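You operate a simulated robot arm through the tools that you are given. There is no shell and no other tool.

You run a simulated robot arm. Do the job below in one go: nothing can be reset, and whatever is moved stays where it is left.

TASK
Measure the end play of the gearbox at G1, fit the shim it needs and lay its round cover on.
Fine: the play must come within the limits printed on the gearbox; swing the gauge arm clear again; the cover's bolts stay undone; the other shims stay. Where these are worked on the way, their far stop is far enough and under half their travel is too little: gauge arm.

It is judged by the outcome, as a careful person would: the job done as asked, and still so three seconds after it is handed in. It fails if anything else is knocked over, pushed out of place, dropped, spilled or broken. Lids that push on must go on centred and level and be pressed home; caps that screw on are set level and turned clockwise until they are tight.

THE ROBOT
A 7-joint arm with a fingered hand, fixed in place. Base frame: the origin is at the foot of the arm, x ahead of it, y to its left, z up; the work surface is at about z = 0.864. Readings come in m, rad, newtons and seconds.
With the tool pointing down near the work surface it reaches from about 0.26 to 0.68 m from the base axis. Its first joint turns from -2.897 to 2.897 rad. Payload 4 kg.
Tool frame: the origin (TCP) lies between the finger pads and is the grasp point; the fingertips stand 0.026 m ahead of it; z points along the fingers, y is the line along which they close. Largest opening 0.156 m; the body of the gripper starts 0.073 m behind the TCP. The gripper is a hand of 4 fingers: y runs from the thumb to the fingers, the wrist lies at [0, 0, -0.239] in the tool frame.
Orientation is that of the tool frame in the base frame, as a unit quaternion [x, y, z, w]. With the fingers straight down and closing along the base's y, the tool's x points along the base's -x, its y along +y and its z along -z.

THE INTERFACE
- The arm moves only by the tool move_arm. Its argument "rows" is text: rows parted by semicolons, each of 6 numbers parted by spaces: the shift along the tool's x, y, z in m, then the turn, a rotation vector about the tool's x, y, z in rad. In form: dx dy dz ax ay az; .... A call has 1 to 20 rows; each row is the pose to reach, as a shift and turn from the pose commanded when the call began, along the tool's axes at that moment. A row lasts 0.2 s, in which the tool goes at most 0.05 m and 0.15 rad; a call with a longer step from one row to the next is refused whole. A pose out of reach is approached as far as the arm can. The call stops where the force on the tool passes 60 N (or 10 N more than at its start, if that is more) or the arm is blocked; 0.2 s more then pass. In this call time passes only in rows, and 0.2 s behind the last. It gives the time, the measured TCP pose, the force on the tool (base axes), the opening and the grip force at its end, in the units of the frame above (readings bear some noise), with the torque about the TCP (base axes, N m) and any sound that the robot's microphone picked up.
- Cameras (640 x 400 px; columns grow to the right, rows downward): "scene" is fixed at [0.4031, -0.5024, 1.4189]; the picture's right is [0.90, -0.44, 0.00], its down [-0.29, -0.58, -0.77] and it looks along [0.34, 0.69, -0.64] (base axes); focal length 336 px, centre (320, 200). "wrist" rides on the gripper at [0.058, -0.058, -0.091] in the tool frame; the picture's right is [0.71, 0.71, 0.00], its down [-0.53, 0.53, -0.67] and it looks along [-0.47, 0.47, 0.74] (tool axes); focal length 265 px, centre (320, 200). There is no depth. A picture from a camera that has moved, and an enlarged one, comes with that camera's place and axes in the base frame and with its lens. The place of the scene camera against the robot may be out by one fixed shift of up to 0.012 m in any direction.
- camera(camera): a new picture of that camera. It takes no simulated time.
- finger_targets(finger1, finger2, finger3, thumb_bend): sets how far each is bent, from 0 (flat) to 100 (curled in); at 30 the hand is open as for a grip, at 70 the pads meet at the TCP. One left out holds its place. A second passes; each finger stops where it meets its share of the squeeze, and holds until it gets a number again. It is the only way to open and close the hand. It gives what a move gives, with no picture; readings hold the bend of each and the force on the fingers (four entries, about 0 where the hand has none), thumb and palm.
- zoom(camera, box): a new picture of the part [left, top, right, bottom] of that camera's present view, enlarged. It takes no simulated time.
- sign_off(): hands the job in; it is judged then, once.

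Places have to be worked out from the pictures, the camera data and where the tool is seen. Open the gripper and draw the arm clear of the work before you hand the job in, unless the task says otherwise.

The tools are called after ">>>" as name(argument=value, ...) on one line, values as JSON. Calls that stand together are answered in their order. move_arm: Moves the arm, as the interface text tells. Its arguments: {"type":"object","properties":{"rows":{"type":"string"}},"required":["rows"]} The other tools are called the same way: finger_targets (finger1, finger2, finger3, thumb_bend) moves the fingers one by one; camera (camera) takes a picture; zoom (camera, box) takes an enlarged picture of a part of a camera's view; sign_off () hands the job in.

At the start:

```text
clock: 0.0
ee_pos: [0.4698, 0.1165, 1.0758]
orientation: [-0.001, 1.0, 0.0, 0.0]
contact_force: [-0.4, -0.7, 0.6]
wrist_torque: [-0.02, -0.03, 0.0]
opening: 0.156
grasp_force: 0.1
shape: jaw
bend: [30.0, 30.0, 30.0, 30.0]
finger forces: [0.0, 0.0, 0.0, 0.0, 0.0, 0.0]
```

scene: 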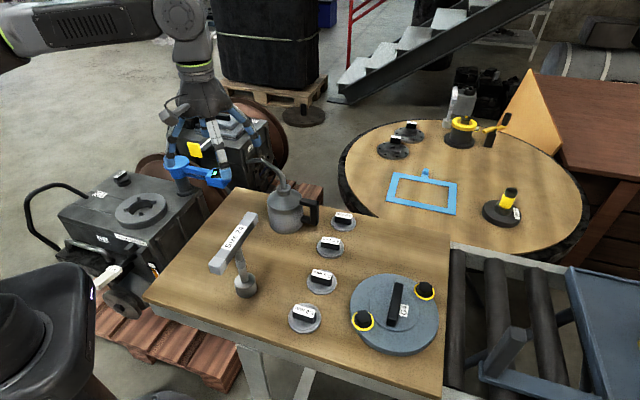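
wrist: 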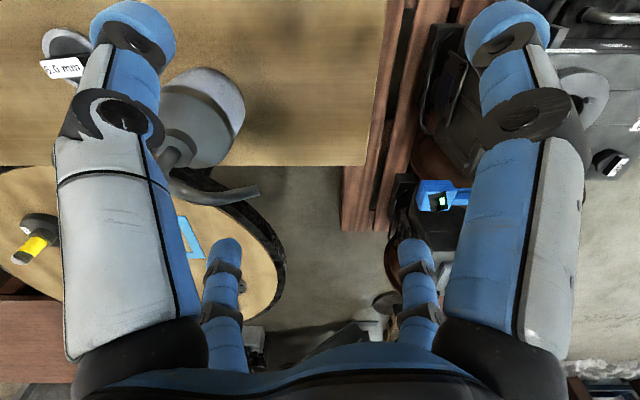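

I'll start by looking closely at the scene: two gearboxes seem to be on the left, with shims and a round cover on the table.

>>> zoom(camera="scene", box=[20, 80, 320, 340])

>>> zoom(camera="scene", box=[200, 180, 460, 380])

>>> zoom(camera="scene", box=[340, 70, 600, 260])

>>> zoom(camera="wrist", box=[380, 60, 640, 320])

```text
1.54 times, centred on (170, 210) of scene
camera zoom: at [0.4031, -0.5024, 1.4189], right [0.9, -0.44, 0.0], down [-0.29, -0.58, -0.77], along [0.34, 0.69, -0.64], focal length 517 px, centre (551, 185)
```

zoom: 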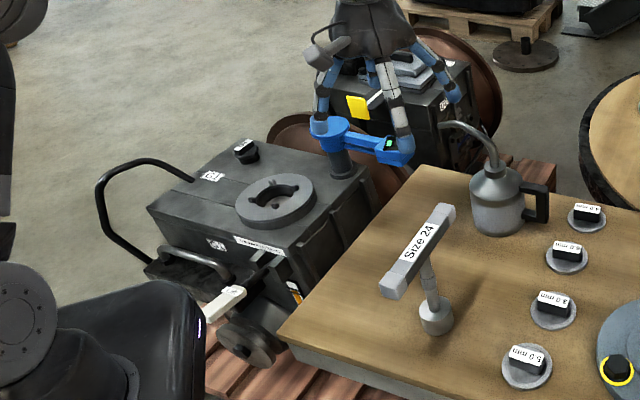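

```text
2.00 times, centred on (330, 280) of scene
camera zoom: at [0.4031, -0.5024, 1.4189], right [0.9, -0.44, 0.0], down [-0.29, -0.58, -0.77], along [0.34, 0.69, -0.64], focal length 672 px, centre (300, 40)
```

zoom: 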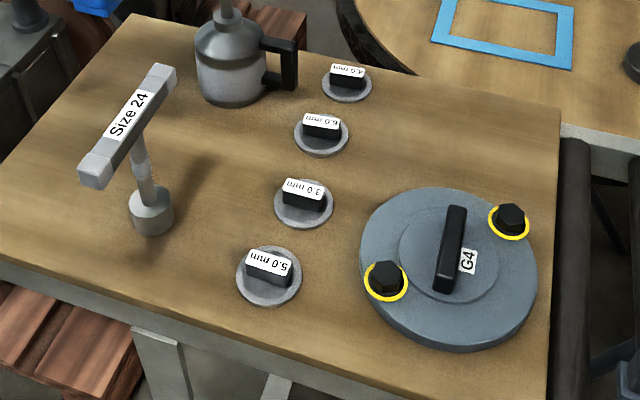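

```text
2.11 times, centred on (470, 165) of scene
camera zoom: at [0.4031, -0.5024, 1.4189], right [0.9, -0.44, 0.0], down [-0.29, -0.58, -0.77], along [0.34, 0.69, -0.64], focal length 707 px, centre (4, 274)
```

zoom: 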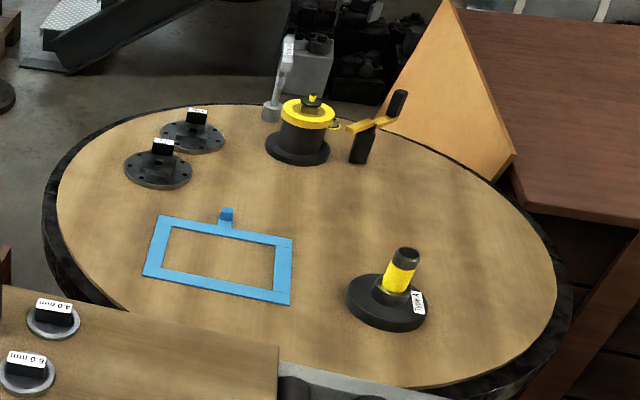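

```text
1.54 times, centred on (510, 190) of wrist
camera zoom: at [0.4094, 0.0594, 1.1665], right [-0.71, 0.71, 0.0], down [0.53, 0.53, 0.67], along [0.47, 0.47, -0.74], focal length 408 px, centre (28, 215)
```

zoom: 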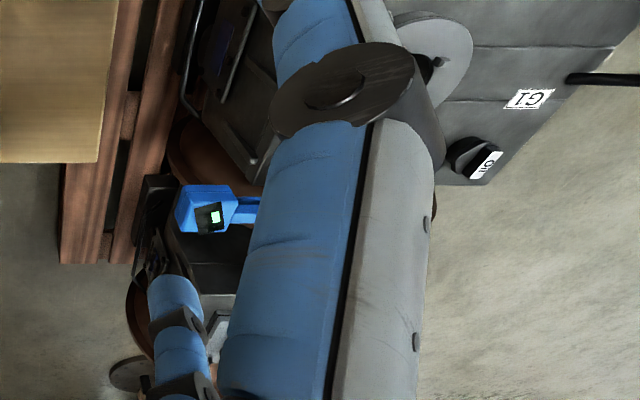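

I'll zoom tighter on the labels: cover candidates, gearbox limits and the gauge.

>>> zoom(camera="scene", box=[370, 110, 450, 165])

>>> zoom(camera="scene", box=[340, 265, 450, 360])

>>> zoom(camera="scene", box=[50, 160, 200, 300])

>>> zoom(camera="scene", box=[150, 100, 270, 200])

>>> zoom(camera="scene", box=[470, 170, 530, 235])

>>> zoom(camera="scene", box=[280, 200, 370, 340])

>>> zoom(camera="scene", box=[430, 70, 530, 160])

```text
7.27 times, centred on (410, 138) of scene
camera zoom: at [0.4031, -0.5024, 1.4189], right [0.9, -0.44, 0.0], down [-0.29, -0.58, -0.77], along [0.34, 0.69, -0.64], focal length 2443 px, centre (-334, 654)
```

zoom: 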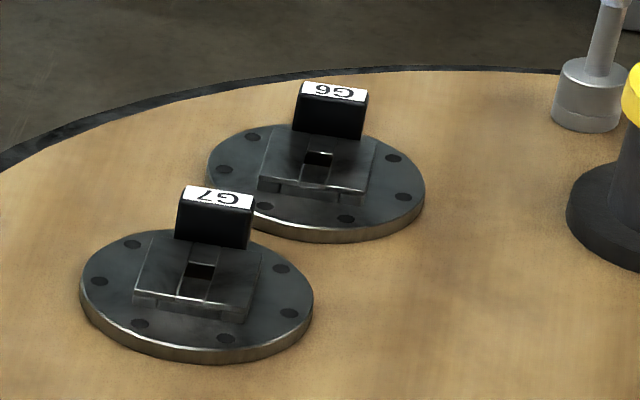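

```text
4.21 times, centred on (395, 312) of scene
camera zoom: at [0.4031, -0.5024, 1.4189], right [0.9, -0.44, 0.0], down [-0.29, -0.58, -0.77], along [0.34, 0.69, -0.64], focal length 1414 px, centre (4, -274)
```

zoom: 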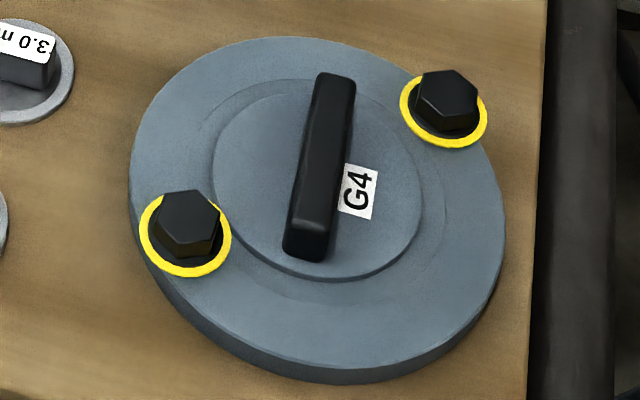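

```text
2.86 times, centred on (125, 230) of scene
camera zoom: at [0.4031, -0.5024, 1.4189], right [0.9, -0.44, 0.0], down [-0.29, -0.58, -0.77], along [0.34, 0.69, -0.64], focal length 960 px, centre (877, 114)
```

zoom: 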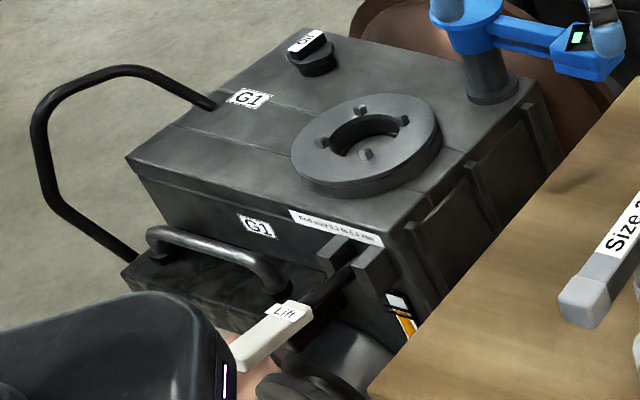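

```text
4.00 times, centred on (210, 150) of scene
camera zoom: at [0.4031, -0.5024, 1.4189], right [0.9, -0.44, 0.0], down [-0.29, -0.58, -0.77], along [0.34, 0.69, -0.64], focal length 1344 px, centre (760, 400)
```

zoom: 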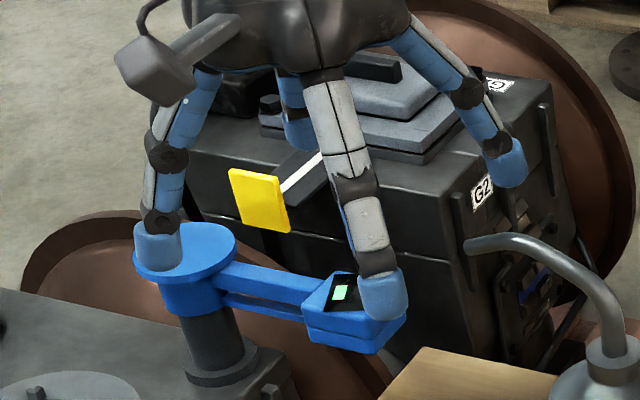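

```text
6.15 times, centred on (500, 202) of scene
camera zoom: at [0.4031, -0.5024, 1.4189], right [0.9, -0.44, 0.0], down [-0.29, -0.58, -0.77], along [0.34, 0.69, -0.64], focal length 2067 px, centre (-788, 185)
```

zoom: 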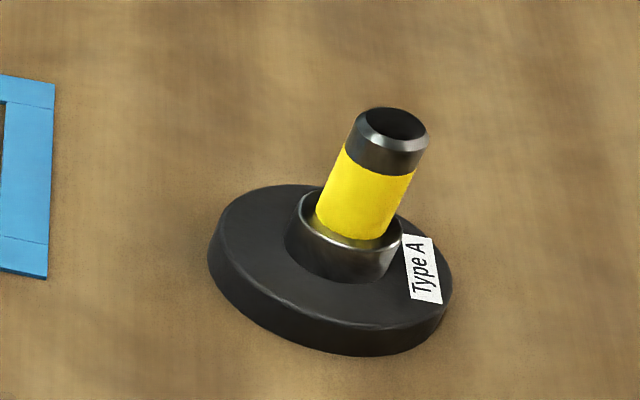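

```text
2.86 times, centred on (325, 270) of scene
camera zoom: at [0.4031, -0.5024, 1.4189], right [0.9, -0.44, 0.0], down [-0.29, -0.58, -0.77], along [0.34, 0.69, -0.64], focal length 960 px, centre (306, 0)
```

zoom: 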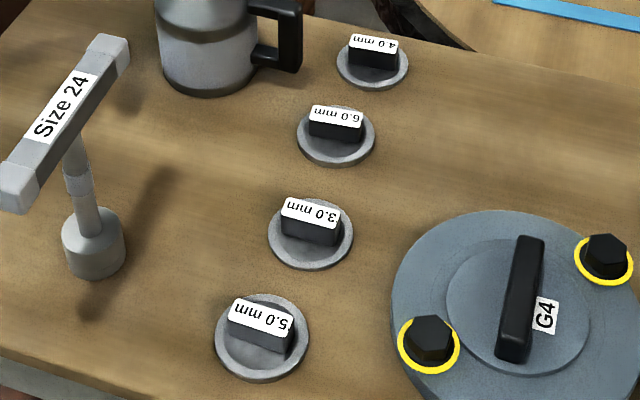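

```text
4.44 times, centred on (480, 115) of scene
camera zoom: at [0.4031, -0.5024, 1.4189], right [0.9, -0.44, 0.0], down [-0.29, -0.58, -0.77], along [0.34, 0.69, -0.64], focal length 1493 px, centre (-391, 578)
```

zoom: 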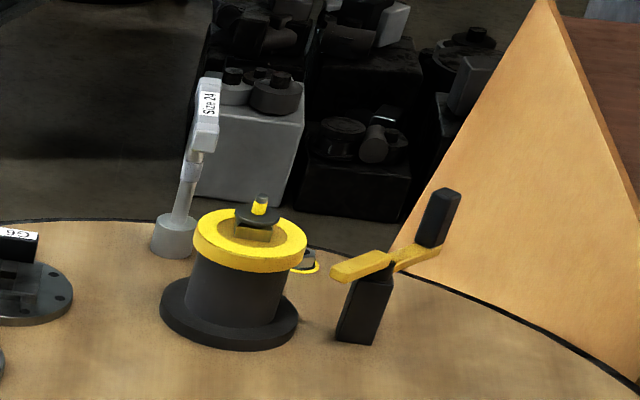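

The label on the big cover needs a clearer read, as do the limits on the gearbox.

>>> zoom(camera="scene", box=[390, 295, 415, 325])

>>> zoom(camera="scene", box=[115, 225, 165, 260])

>>> zoom(camera="scene", box=[220, 160, 260, 190])

>>> zoom(camera="scene", box=[110, 180, 175, 235])

>>> zoom(camera="wrist", box=[420, 170, 480, 220])

>>> zoom(camera="scene", box=[440, 240, 640, 400])

```text
13.33 times, centred on (402, 310) of scene
camera zoom: at [0.4031, -0.5024, 1.4189], right [0.9, -0.44, 0.0], down [-0.29, -0.58, -0.77], along [0.34, 0.69, -0.64], focal length 4478 px, centre (-780, -1267)
```

zoom: 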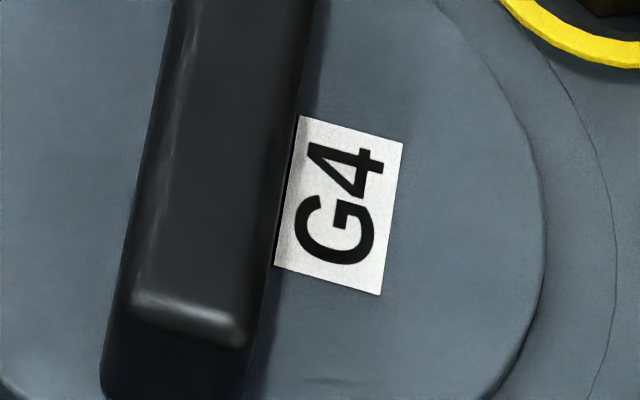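

```text
11.43 times, centred on (140, 242) of scene
camera zoom: at [0.4031, -0.5024, 1.4189], right [0.9, -0.44, 0.0], down [-0.29, -0.58, -0.77], along [0.34, 0.69, -0.64], focal length 3838 px, centre (2377, -286)
```

zoom: 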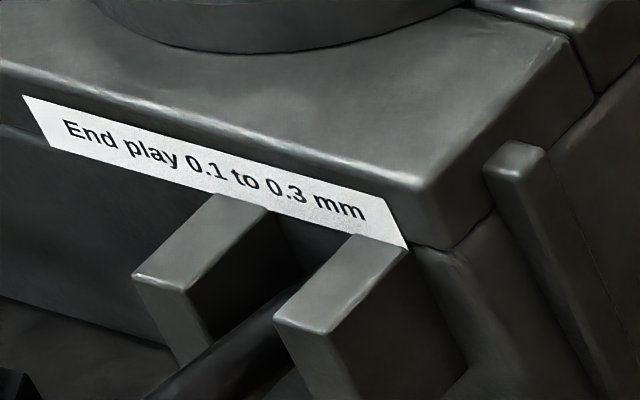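

```text
13.33 times, centred on (240, 175) of scene
camera zoom: at [0.4031, -0.5024, 1.4189], right [0.9, -0.44, 0.0], down [-0.29, -0.58, -0.77], along [0.34, 0.69, -0.64], focal length 4478 px, centre (1387, 533)
```

zoom: 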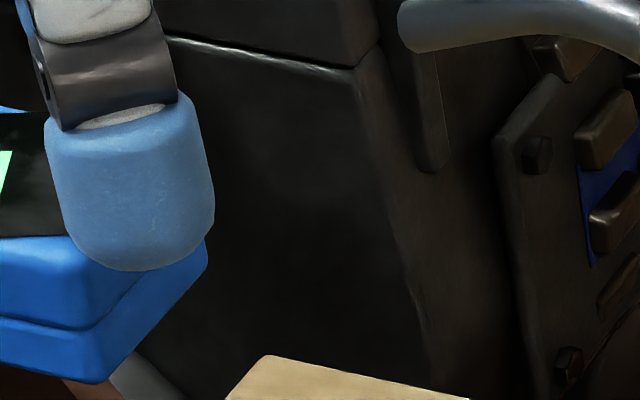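

```text
7.27 times, centred on (142, 208) of scene
camera zoom: at [0.4031, -0.5024, 1.4189], right [0.9, -0.44, 0.0], down [-0.29, -0.58, -0.77], along [0.34, 0.69, -0.64], focal length 2443 px, centre (1611, 146)
```

zoom: 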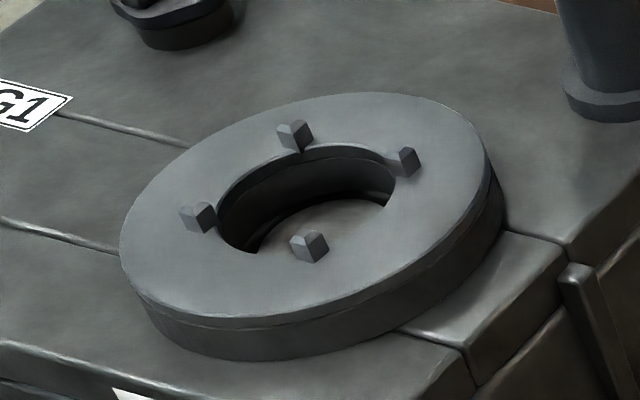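

```text
8.00 times, centred on (450, 195) of wrist
camera zoom: at [0.4094, 0.0594, 1.1665], right [-0.71, 0.71, 0.0], down [0.53, 0.53, 0.67], along [0.47, 0.47, -0.74], focal length 2123 px, centre (-720, 240)
```

zoom: 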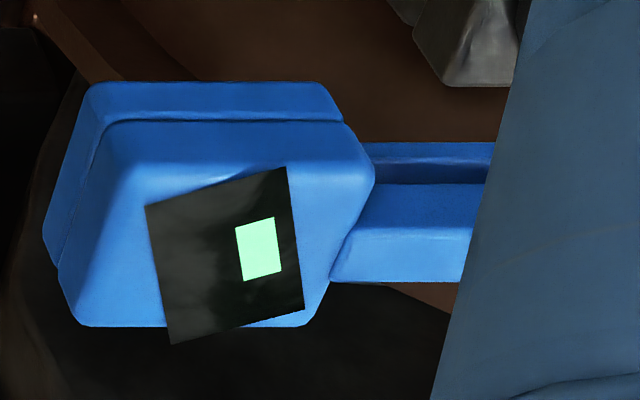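

```text
2.50 times, centred on (540, 320) of scene
camera zoom: at [0.4031, -0.5024, 1.4189], right [0.9, -0.44, 0.0], down [-0.29, -0.58, -0.77], along [0.34, 0.69, -0.64], focal length 840 px, centre (-230, -100)
```

zoom: 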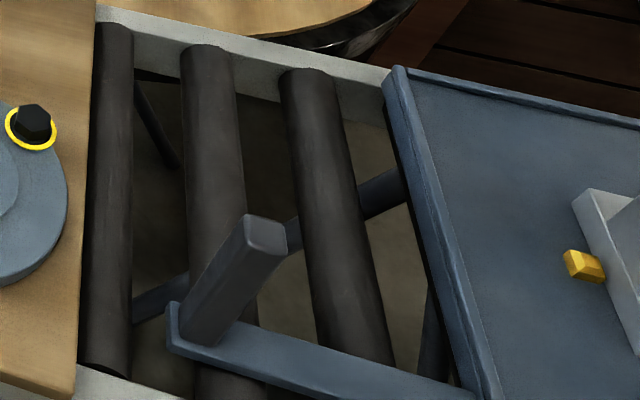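

Triangulating both views, G1's top lies well below the table (z≈0.65), with the bore near (0.24, 0.53). I read the limits as 0.1 to 0.3 mm. I'll turn the hand so the wrist camera looks at G1 and the gauge.

>>> move_arm(rows="0.032 0.014 0 0 0 -0.13; 0.064 0.028 0 0 0 -0.26; 0.096 0.042 0 0 0 -0.39; 0.128 0.056 0 0 0 -0.52; 0.160 0.070 0 0 0 -0.65; 0.19 0.084 0 0 0 -0.785")

>>> camera(camera="wrist")

>>> camera(camera="scene")

```text
clock: 1.2
ee_pos: [0.3475, 0.1154, 1.0785]
orientation: [-0.201, 0.979, 0.021, -0.002]
contact_force: [0.2, 0.1, -0.4]
wrist_torque: [0.02, 0.04, 0.0]
opening: 0.1559
grasp_force: 0.1
shape: jaw
bend: [30.0, 30.0, 30.0, 30.0]
finger forces: [0.0, 0.1, 0.0, 0.0, 0.0, 0.0]
stopped in row 5: the arm was blocked; the commanded pose is now the measured one
```

```text
taken
camera wrist: at [0.3167, 0.0356, 1.1652], right [-0.93, 0.37, 0.03], down [0.28, 0.66, 0.69], along [0.24, 0.65, -0.72], focal length 265 px, centre (320, 200)
```

wrist: 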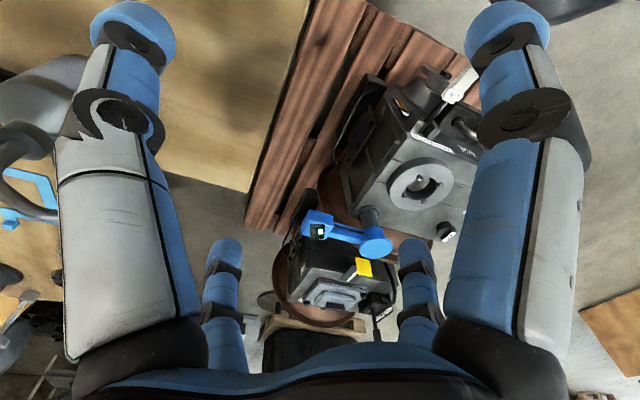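

```text
taken
```

scene: 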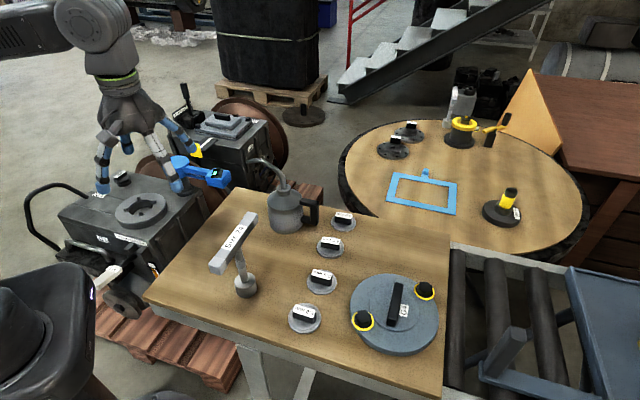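

The bore is confirmed near (0.235, 0.54, 0.66). I'll zoom the wrist view at G1 and the gauge.

>>> zoom(camera="wrist", box=[370, 110, 490, 250])

>>> zoom(camera="wrist", box=[270, 190, 410, 330])

>>> zoom(camera="scene", box=[40, 80, 290, 260])

```text
2.86 times, centred on (430, 180) of wrist
camera zoom: at [0.3167, 0.0356, 1.1652], right [-0.93, 0.37, 0.03], down [0.28, 0.66, 0.69], along [0.24, 0.65, -0.72], focal length 758 px, centre (6, 257)
```

zoom: 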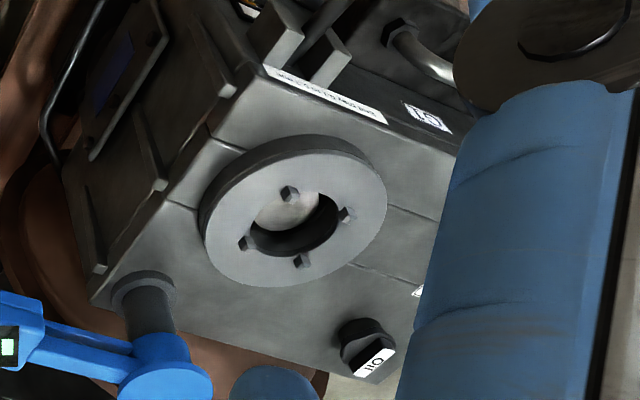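

```text
2.86 times, centred on (340, 260) of wrist
camera zoom: at [0.3167, 0.0356, 1.1652], right [-0.93, 0.37, 0.03], down [0.28, 0.66, 0.69], along [0.24, 0.65, -0.72], focal length 758 px, centre (263, 29)
```

zoom: 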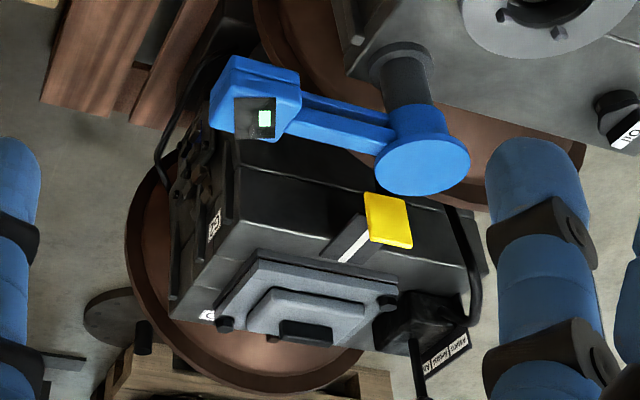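

```text
2.22 times, centred on (165, 170) of scene
camera zoom: at [0.4031, -0.5024, 1.4189], right [0.9, -0.44, 0.0], down [-0.29, -0.58, -0.77], along [0.34, 0.69, -0.64], focal length 746 px, centre (664, 267)
```

zoom: 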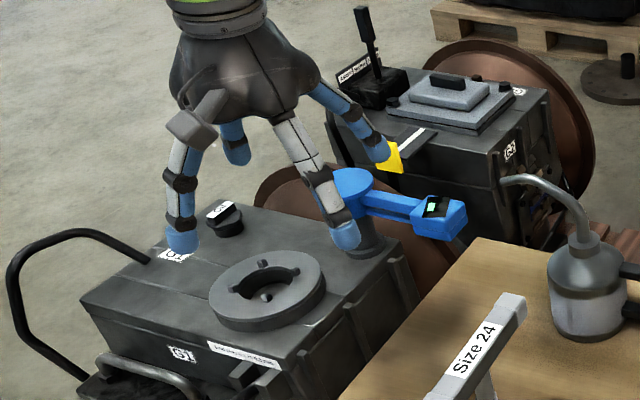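

The hand is a four-digit cross (thumb at tool −y, others at +y and ±x). I'll find out which finger is which by bending them while clear of everything.

>>> finger_targets(finger1=0, finger2=60, finger3=30, thumb_bend=30)

>>> camera(camera="wrist")

>>> zoom(camera="scene", box=[40, 40, 290, 220])

```text
clock: 2.2
ee_pos: [0.3476, 0.1158, 1.0794]
orientation: [-0.201, 0.979, 0.021, -0.002]
contact_force: [0.1, -1.3, -0.8]
wrist_torque: [0.01, -0.03, 0.01]
opening: 0.1297
grasp_force: 0.1
shape: fingers
bend: [1.0, 60.0, 30.0, 30.0]
finger forces: [0.0, 0.0, 0.0, 0.0, 0.0, 0.0]
```

```text
taken
camera wrist: at [0.3167, 0.0356, 1.1653], right [-0.93, 0.37, 0.03], down [0.28, 0.66, 0.69], along [0.24, 0.65, -0.72], focal length 265 px, centre (320, 200)
```

wrist: 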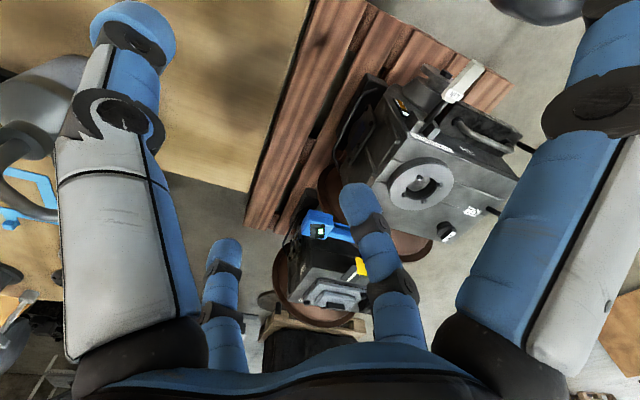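

```text
2.22 times, centred on (165, 130) of scene
camera zoom: at [0.4031, -0.5024, 1.4189], right [0.9, -0.44, 0.0], down [-0.29, -0.58, -0.77], along [0.34, 0.69, -0.64], focal length 746 px, centre (664, 356)
```

zoom: 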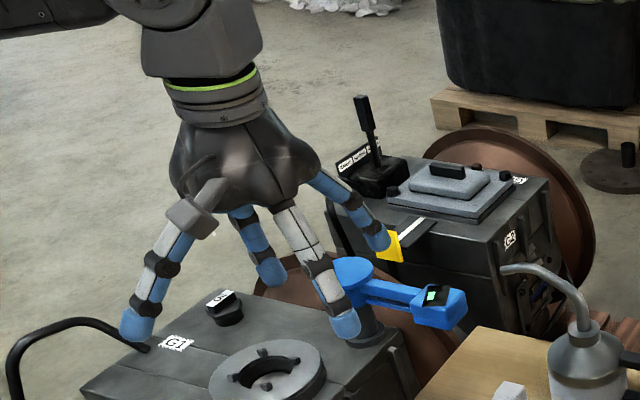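

Finger1 is at tool +x, finger2 at +y, finger3 at −x. I'll open finger1 and finger3 flat, then move to where the wrist camera looks down on the gauge.

>>> finger_targets(finger1=0, finger2=30, finger3=0, thumb_bend=30)

>>> move_arm(rows="-0.0187 0.0322 0.0157 0.008 -0.001 0.081; -0.0374 0.0643 0.0314 0.017 -0.002 0.162; -0.056 0.0965 0.0471 0.025 -0.002 0.243; -0.0747 0.1286 0.0628 0.034 -0.003 0.324; -0.0934 0.1608 0.0785 0.042 -0.004 0.405")

>>> camera(camera="wrist")

>>> camera(camera="scene")

```text
clock: 3.2
ee_pos: [0.3479, 0.1147, 1.0775]
orientation: [-0.201, 0.979, 0.021, -0.001]
contact_force: [-0.5, 0.4, -0.1]
wrist_torque: [0.01, -0.02, 0.01]
opening: 0.1301
grasp_force: 0.0
shape: fingers
bend: [1.0, 30.0, 1.0, 30.0]
finger forces: [0.0, 0.0, 0.1, 0.0, 0.0, 0.0]
```

```text
clock: 4.4
ee_pos: [0.3761, 0.297, 1.0096]
orientation: [0.008, 1.0, 0.005, 0.0]
contact_force: [0.1, -0.3, 0.6]
wrist_torque: [-0.04, -0.02, 0.02]
opening: 0.1297
grasp_force: 0.0
shape: fingers
bend: [1.0, 30.0, 1.0, 30.0]
finger forces: [0.1, 0.0, 0.1, 0.1, 0.0, 0.1]
```

```text
taken
camera wrist: at [0.3155, 0.2384, 1.0988], right [-0.7, 0.72, 0.01], down [0.53, 0.51, 0.67], along [0.48, 0.47, -0.74], focal length 265 px, centre (320, 200)
```

wrist: 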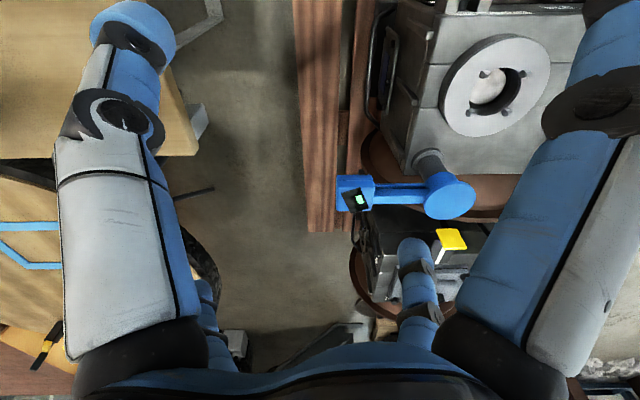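

```text
taken
```

scene: 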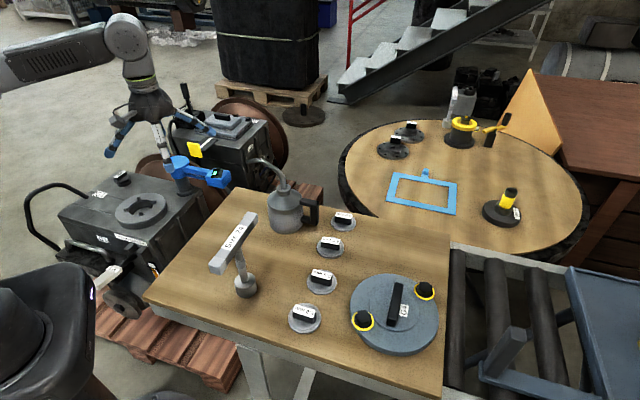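

Zooming in on the gauge from this pose to get its geometry.

>>> zoom(camera="wrist", box=[320, 130, 490, 240])

>>> zoom(camera="scene", box=[150, 130, 250, 210])

>>> zoom(camera="wrist", box=[420, 20, 570, 150])

```text
3.64 times, centred on (405, 185) of wrist
camera zoom: at [0.3155, 0.2384, 1.0988], right [-0.7, 0.72, 0.01], down [0.53, 0.51, 0.67], along [0.48, 0.47, -0.74], focal length 965 px, centre (11, 254)
```

zoom: 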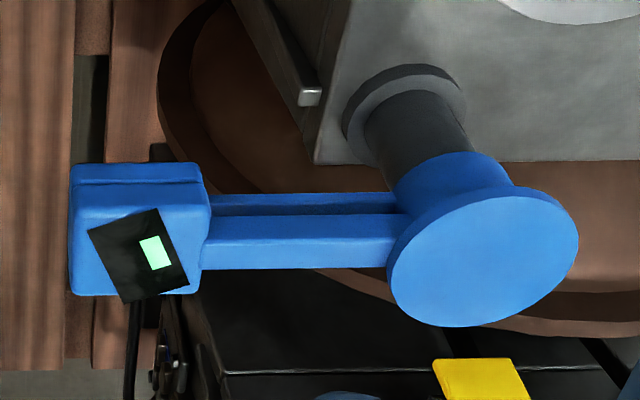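

```text
5.00 times, centred on (200, 170) of scene
camera zoom: at [0.4031, -0.5024, 1.4189], right [0.9, -0.44, 0.0], down [-0.29, -0.58, -0.77], along [0.34, 0.69, -0.64], focal length 1679 px, centre (920, 350)
```

zoom: 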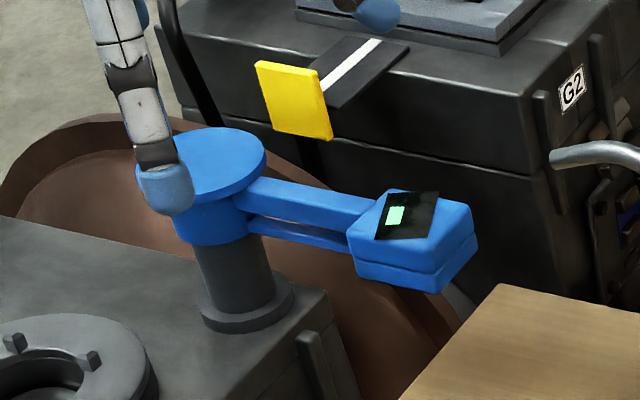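

```text
3.08 times, centred on (495, 85) of wrist
camera zoom: at [0.3155, 0.2384, 1.0988], right [-0.7, 0.72, 0.01], down [0.53, 0.51, 0.67], along [0.48, 0.47, -0.74], focal length 817 px, centre (-218, 554)
```

zoom: 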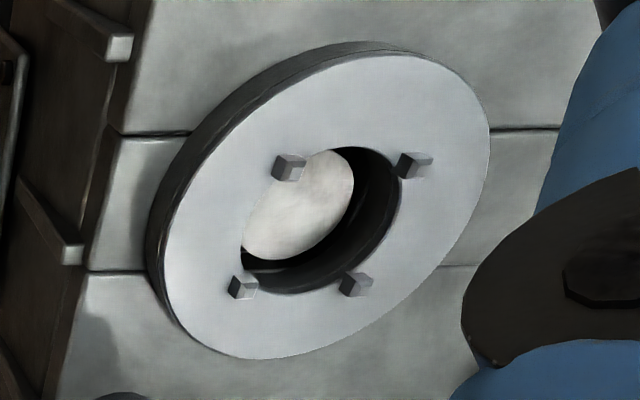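

The gauge hub is near (0.385, 0.62) with its top at z≈0.757, the head near (0.50, 0.505), and the bore near (0.227, 0.561). The arm must swing about 114° clockwise. I'll rotate the hand so finger2 can hook the far side of the head, and hover first.

>>> move_arm(rows="-0.016 0.028 0.018 0 0 0.131; -0.032 0.055 0.037 0 0 0.262; -0.048 0.083 0.055 0 0 0.393; -0.065 0.111 0.073 0 0 0.524; -0.081 0.138 0.092 0 0 0.655; -0.097 0.166 0.11 0 0 0.785")

>>> camera(camera="wrist")

>>> camera(camera="scene")

```text
clock: 5.8
ee_pos: [0.4651, 0.4686, 0.8963]
orientation: [0.384, 0.924, -0.001, 0.0]
contact_force: [-0.3, 0.1, -0.3]
wrist_torque: [-0.02, -0.02, -0.01]
opening: 0.13
grasp_force: 0.0
shape: fingers
bend: [1.0, 30.0, 1.0, 30.0]
finger forces: [0.1, 0.0, 0.0, 0.0, 0.0, 0.0]
```

```text
taken
camera wrist: at [0.383, 0.4686, 0.9867], right [0.0, 1.0, 0.0], down [0.74, 0.0, 0.67], along [0.67, 0.0, -0.74], focal length 265 px, centre (320, 200)
```

wrist: 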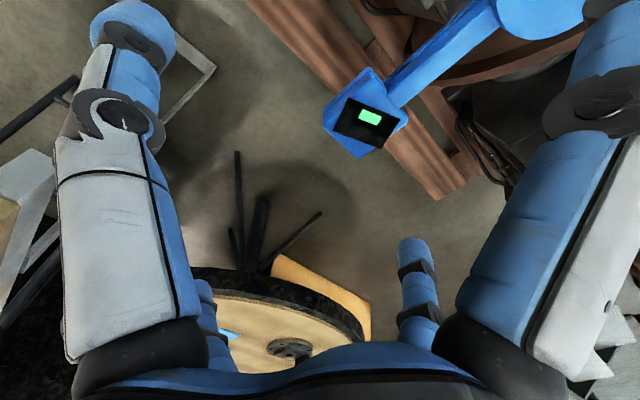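

```text
taken
```

scene: 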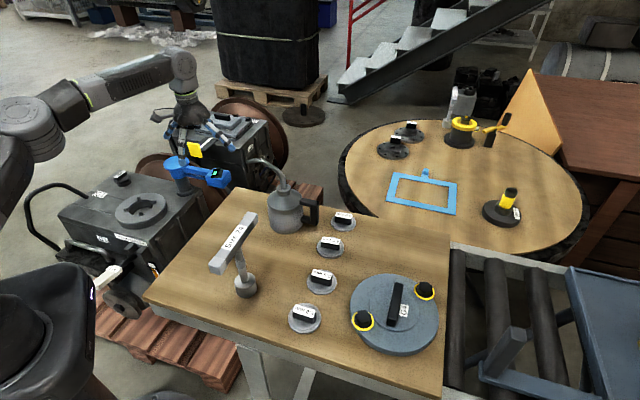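

Zoom in on the gauge head from this pose.

>>> zoom(camera="wrist", box=[300, 0, 620, 200])

>>> zoom(camera="scene", box=[140, 80, 260, 210])

```text
2.00 times, centred on (460, 100) of wrist
camera zoom: at [0.383, 0.4686, 0.9867], right [0.0, 1.0, 0.0], down [0.74, 0.0, 0.67], along [0.67, 0.0, -0.74], focal length 531 px, centre (40, 400)
```

zoom: 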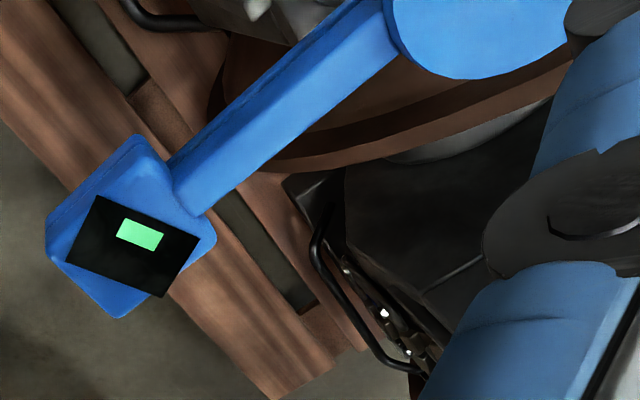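

```text
3.08 times, centred on (200, 145) of scene
camera zoom: at [0.4031, -0.5024, 1.4189], right [0.9, -0.44, 0.0], down [-0.29, -0.58, -0.77], along [0.34, 0.69, -0.64], focal length 1034 px, centre (689, 369)
```

zoom: 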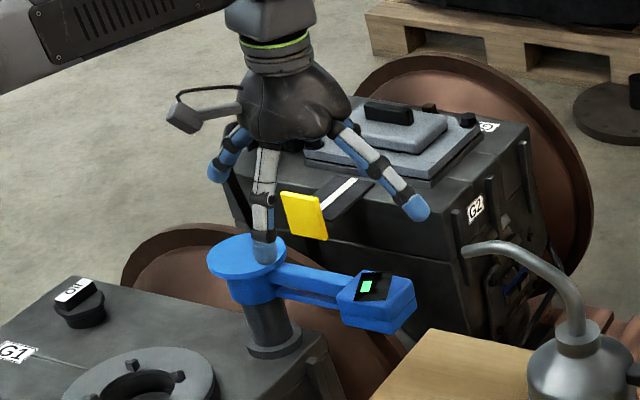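

The gauge head's top is about (0.505, 0.516, 0.72–0.735) and about 0.067 m square. I'll open finger2 a bit more so the hand straddles it, and lower part way.

>>> finger_targets(finger2=20)

>>> move_arm(rows="-0.005 0.011 0.03 0 0 0; -0.0098 0.0216 0.06 0 0 0; -0.0098 0.0216 0.08 0 0 0; -0.0098 0.0216 0.096 0 0 0")

>>> camera(camera="wrist")

>>> zoom(camera="scene", box=[140, 80, 260, 210])

```text
clock: 6.8
ee_pos: [0.467, 0.4694, 0.8964]
orientation: [0.383, 0.924, 0.001, 0.0]
contact_force: [-0.9, -0.4, -0.7]
wrist_torque: [0.01, 0.01, 0.0]
opening: 0.1296
grasp_force: 0.1
shape: fingers
bend: [1.0, 20.0, 1.0, 30.0]
finger forces: [0.0, 0.0, 0.1, 0.0, 0.0, 0.0]
```

```text
clock: 7.8
ee_pos: [0.4879, 0.4782, 0.8013]
orientation: [0.382, 0.924, 0.0, 0.0]
contact_force: [-0.1, 0.1, 0.1]
wrist_torque: [0.04, 0.02, 0.02]
opening: 0.1298
grasp_force: 0.1
shape: fingers
bend: [1.0, 20.0, 1.0, 30.0]
finger forces: [0.1, 0.1, 0.0, 0.0, 0.0, 0.1]
```

```text
taken
camera wrist: at [0.4046, 0.4776, 0.8909], right [0.0, 1.0, 0.0], down [0.74, 0.0, 0.67], along [0.67, 0.0, -0.74], focal length 265 px, centre (320, 200)
```

wrist: 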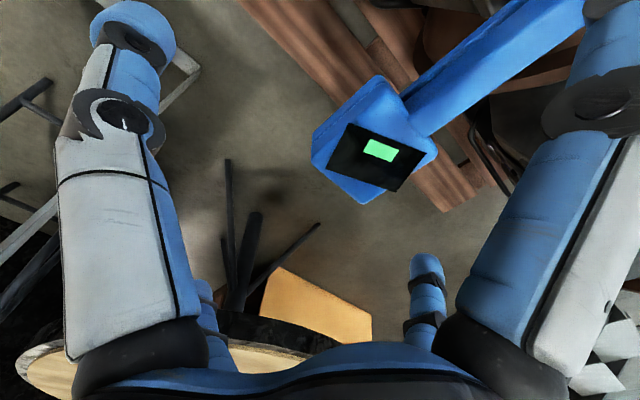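

```text
3.08 times, centred on (200, 145) of scene
camera zoom: at [0.4031, -0.5024, 1.4189], right [0.9, -0.44, 0.0], down [-0.29, -0.58, -0.77], along [0.34, 0.69, -0.64], focal length 1034 px, centre (689, 369)
```

zoom: 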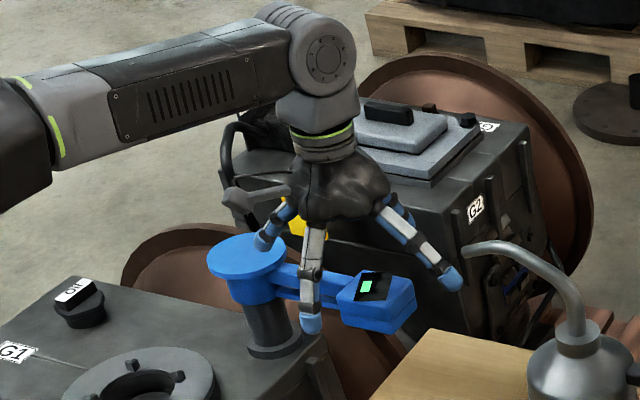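

Box top is about z 0.71–0.72, and finger2 is beyond its far side. I'll lower to TCP z≈0.715 so the fingertips straddle the head.

>>> move_arm(rows="0 0 0.025 0 0 0; 0 0 0.045 0 0 0; 0 0 0.065 0 0 0; 0 0 0.085 0 0 0")

>>> camera(camera="wrist")

>>> zoom(camera="scene", box=[140, 80, 260, 210])

```text
clock: 8.8
ee_pos: [0.4884, 0.4774, 0.7144]
orientation: [0.383, 0.924, 0.001, 0.0]
contact_force: [0.6, -0.4, 0.6]
wrist_torque: [0.03, -0.02, 0.0]
opening: 0.1298
grasp_force: 0.1
shape: fingers
bend: [1.0, 20.0, 1.0, 30.0]
finger forces: [0.0, 0.0, 0.0, 0.1, 0.0, 0.0]
```

```text
taken
camera wrist: at [0.4052, 0.4766, 0.8048], right [0.0, 1.0, 0.0], down [0.74, 0.0, 0.67], along [0.67, 0.0, -0.74], focal length 265 px, centre (320, 200)
```

wrist: 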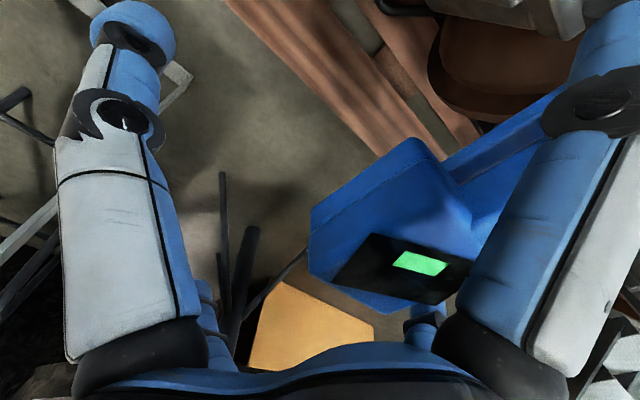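

```text
3.08 times, centred on (200, 145) of scene
camera zoom: at [0.4031, -0.5024, 1.4189], right [0.9, -0.44, 0.0], down [-0.29, -0.58, -0.77], along [0.34, 0.69, -0.64], focal length 1034 px, centre (689, 369)
```

zoom: 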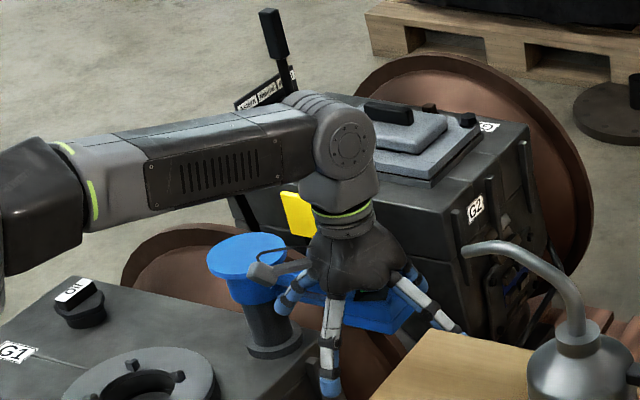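

The hand straddles the head with no contact. I'll bring the thumb in for clearance (caging, not gripping), then swing about the hub in steps.

>>> finger_targets(thumb_bend=55)

>>> move_arm(rows="0.00566 -0.02135 0 0 0 0.12; 0.01382 -0.04186 0 0 0 0.24; 0.02439 -0.06125 0 0 0 0.36; 0.03721 -0.07924 0 0 0 0.48")

>>> camera(camera="wrist")

>>> zoom(camera="scene", box=[100, 80, 260, 240])

```text
clock: 9.8
ee_pos: [0.4882, 0.477, 0.7151]
orientation: [0.383, 0.924, 0.0, 0.0]
contact_force: [0.4, 0.9, 1.0]
wrist_torque: [0.0, -0.02, 0.01]
opening: 0.109
grasp_force: 0.0
shape: fingers
bend: [1.0, 20.0, 1.0, 55.0]
finger forces: [0.0, 0.1, 0.0, 0.0, 0.0, 0.0]
```

```text
clock: 10.8
ee_pos: [0.4289, 0.4515, 0.7147]
orientation: [0.542, 0.84, -0.001, -0.001]
contact_force: [-0.1, 0.6, 0.5]
wrist_torque: [0.02, -0.01, 0.01]
opening: 0.1086
grasp_force: 0.0
shape: fingers
bend: [1.0, 20.0, 1.0, 55.0]
finger forces: [0.0, 0.1, 0.0, 0.0, 0.0, 0.1]
out of reach, approached as far as the arm can: row 4
```

```text
taken
camera wrist: at [0.3499, 0.4798, 0.8051], right [0.35, 0.94, 0.0], down [0.7, -0.26, 0.67], along [0.63, -0.24, -0.74], focal length 265 px, centre (320, 200)
```

wrist: 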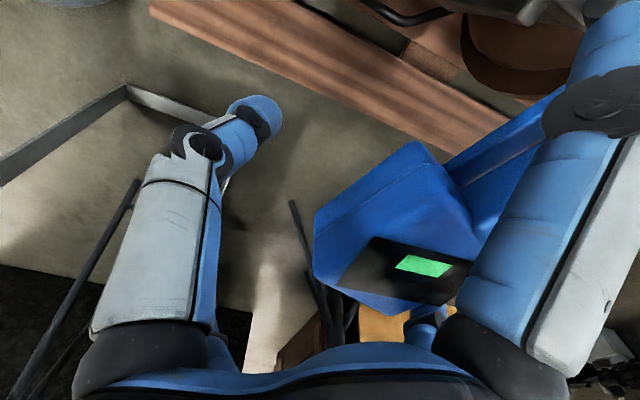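

```text
2.50 times, centred on (180, 160) of scene
camera zoom: at [0.4031, -0.5024, 1.4189], right [0.9, -0.44, 0.0], down [-0.29, -0.58, -0.77], along [0.34, 0.69, -0.64], focal length 840 px, centre (670, 300)
```

zoom: 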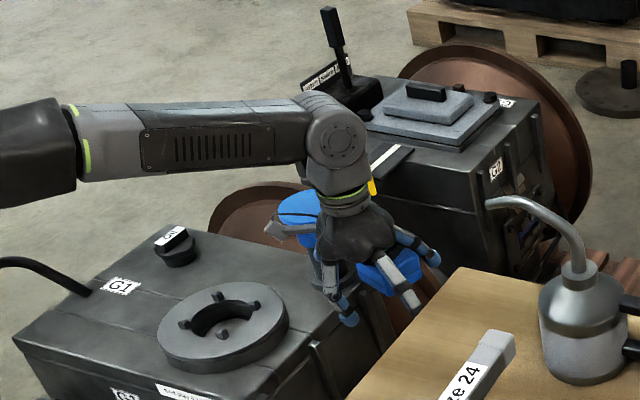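

The head followed finger2 to about θ=−65°, but the wrist yaw ran out on this side. I'll lift clear, turn the hand the other way round by 180° so the thumb does the pulling, and continue.

>>> move_arm(rows="0 0 -0.03 0 0 0; 0 0 -0.06 0 0 0; 0 0 -0.1 0 0 0; 0 0 -0.135 0 0 0")

>>> finger_targets(finger1=0, finger2=30, finger3=0, thumb_bend=20)

>>> move_arm(rows="0 0 0 0 0 -0.14; 0 0 0 0 0 -0.28; 0 0 0 0 0 -0.42; 0 0 0 0 0 -0.56; 0 0 0 0 0 -0.70; 0 0 0 0 0 -0.84; 0 0 0 0 0 -0.98; 0 0 0 0 0 -1.12; 0 0 0 0 0 -1.26; 0 0 0 0 0 -1.40; 0 0 0 0 0 -1.54")

>>> camera(camera="wrist")

>>> camera(camera="scene")

```text
clock: 11.8
ee_pos: [0.4284, 0.4516, 0.8502]
orientation: [0.542, 0.841, 0.0, 0.0]
contact_force: [0.1, 0.7, 0.2]
wrist_torque: [-0.01, -0.02, -0.02]
opening: 0.1083
grasp_force: 0.2
shape: fingers
bend: [1.0, 20.0, 1.0, 55.0]
finger forces: [0.0, 0.0, 0.1, 0.0, 0.1, 0.1]
```

```text
clock: 12.8
ee_pos: [0.4291, 0.4499, 0.8491]
orientation: [0.541, 0.841, 0.0, 0.0]
contact_force: [-0.2, -0.3, 0.2]
wrist_torque: [-0.02, 0.03, -0.01]
opening: 0.1363
grasp_force: 0.1
shape: fingers
bend: [1.0, 30.0, 1.0, 20.0]
finger forces: [0.0, 0.1, 0.1, 0.0, 0.0, 0.1]
```

```text
clock: 15.2
ee_pos: [0.428, 0.4504, 0.8505]
orientation: [-0.197, 0.98, -0.001, 0.001]
contact_force: [0.1, 0.6, 0.1]
wrist_torque: [0.02, 0.02, 0.04]
opening: 0.1364
grasp_force: 0.0
shape: fingers
bend: [1.0, 30.0, 1.0, 20.0]
finger forces: [0.0, 0.0, 0.0, 0.0, 0.0, 0.0]
```

```text
taken
camera wrist: at [0.3953, 0.3744, 0.9407], right [-0.93, 0.38, 0.0], down [0.28, 0.69, 0.67], along [0.25, 0.62, -0.74], focal length 265 px, centre (320, 200)
```

wrist: 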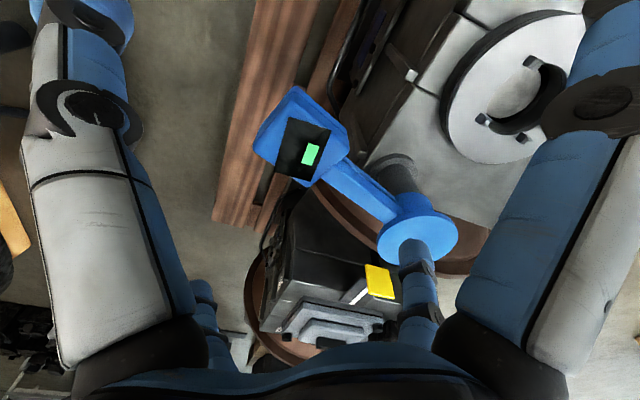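

```text
taken
```

scene: 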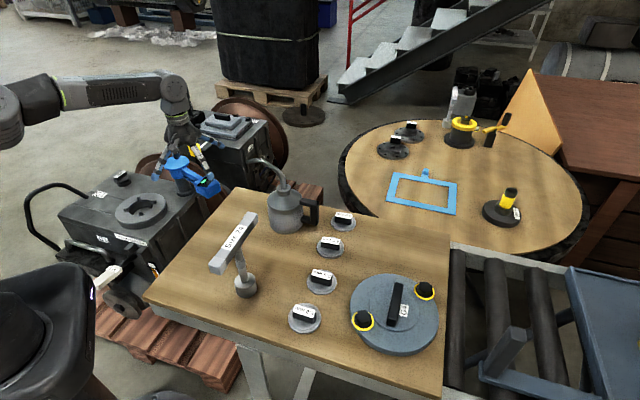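

The arm is now at about θ=−63°, hub (0.382, 0.629). I'll finish turning to ψ≈117° so the thumb sits behind the head.

>>> move_arm(rows="0 0 0 0 0 -0.137; 0 0 0 0 0 -0.274; 0 0 0 0 0 -0.411; 0 0 0 0 0 -0.548; 0 0 0 0 0 -0.685; 0 0 0 0 0 -0.822; 0 0 0 0 0 -0.959; 0 0 0 0 0 -1.096; 0 0 0 0 0 -1.233; 0 0 0 0 0 -1.37; 0 0 0 0 0 -1.507; 0 0 0 0 0 -1.64")

>>> camera(camera="wrist")

>>> zoom(camera="scene", box=[100, 80, 260, 240])

```text
clock: 17.8
ee_pos: [0.4273, 0.4498, 0.8499]
orientation: [0.852, -0.524, 0.0, 0.0]
contact_force: [-0.5, 0.3, 0.4]
wrist_torque: [0.02, 0.02, 0.04]
opening: 0.1366
grasp_force: 0.1
shape: fingers
bend: [1.0, 30.0, 1.0, 20.0]
finger forces: [0.0, 0.1, 0.1, 0.1, 0.0, 0.1]
```

```text
taken
camera wrist: at [0.5034, 0.4244, 0.9399], right [-0.31, -0.95, 0.0], down [-0.71, 0.23, 0.67], along [-0.63, 0.21, -0.74], focal length 265 px, centre (320, 200)
```

wrist: 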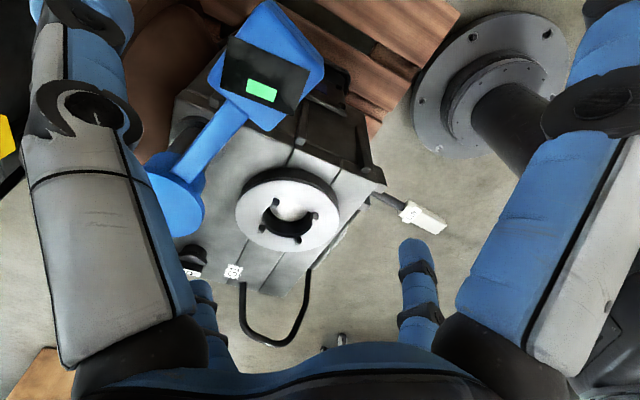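

```text
2.50 times, centred on (180, 160) of scene
camera zoom: at [0.4031, -0.5024, 1.4189], right [0.9, -0.44, 0.0], down [-0.29, -0.58, -0.77], along [0.34, 0.69, -0.64], focal length 840 px, centre (670, 300)
```

zoom: 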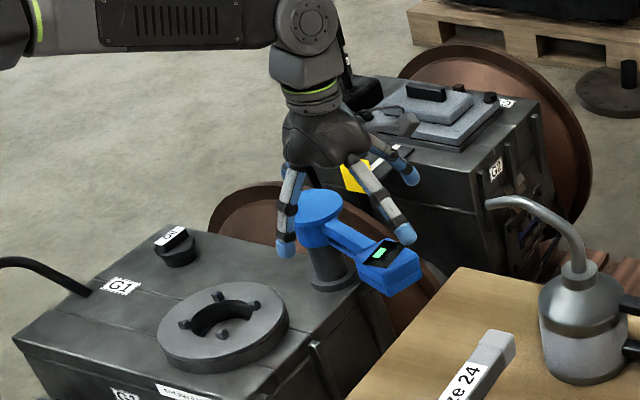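

A good opposite-side view. I'll zoom for accurate positions of ring, bore and gauge.

>>> zoom(camera="wrist", box=[140, 0, 440, 190])

>>> zoom(camera="wrist", box=[200, 140, 400, 290])

```text
2.11 times, centred on (290, 95) of wrist
camera zoom: at [0.5034, 0.4244, 0.9399], right [-0.31, -0.95, 0.0], down [-0.71, 0.23, 0.67], along [-0.63, 0.21, -0.74], focal length 559 px, centre (383, 421)
```

zoom: 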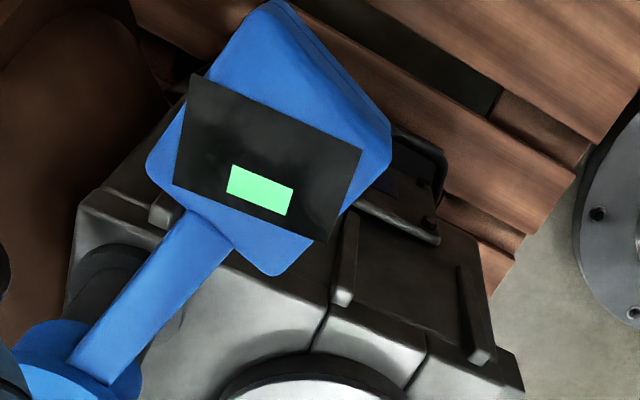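

```text
2.67 times, centred on (300, 215) of wrist
camera zoom: at [0.5034, 0.4244, 0.9399], right [-0.31, -0.95, 0.0], down [-0.71, 0.23, 0.67], along [-0.63, 0.21, -0.74], focal length 708 px, centre (373, 160)
```

zoom: 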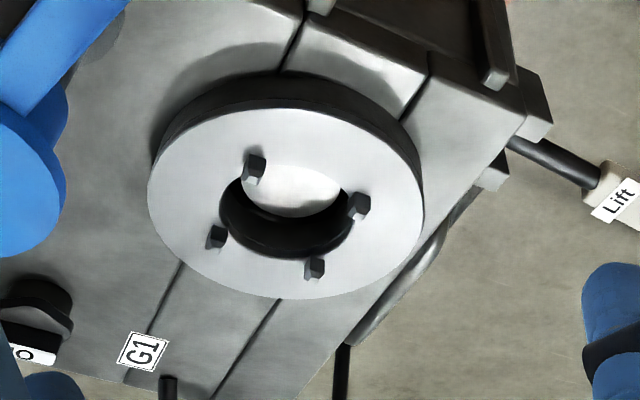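

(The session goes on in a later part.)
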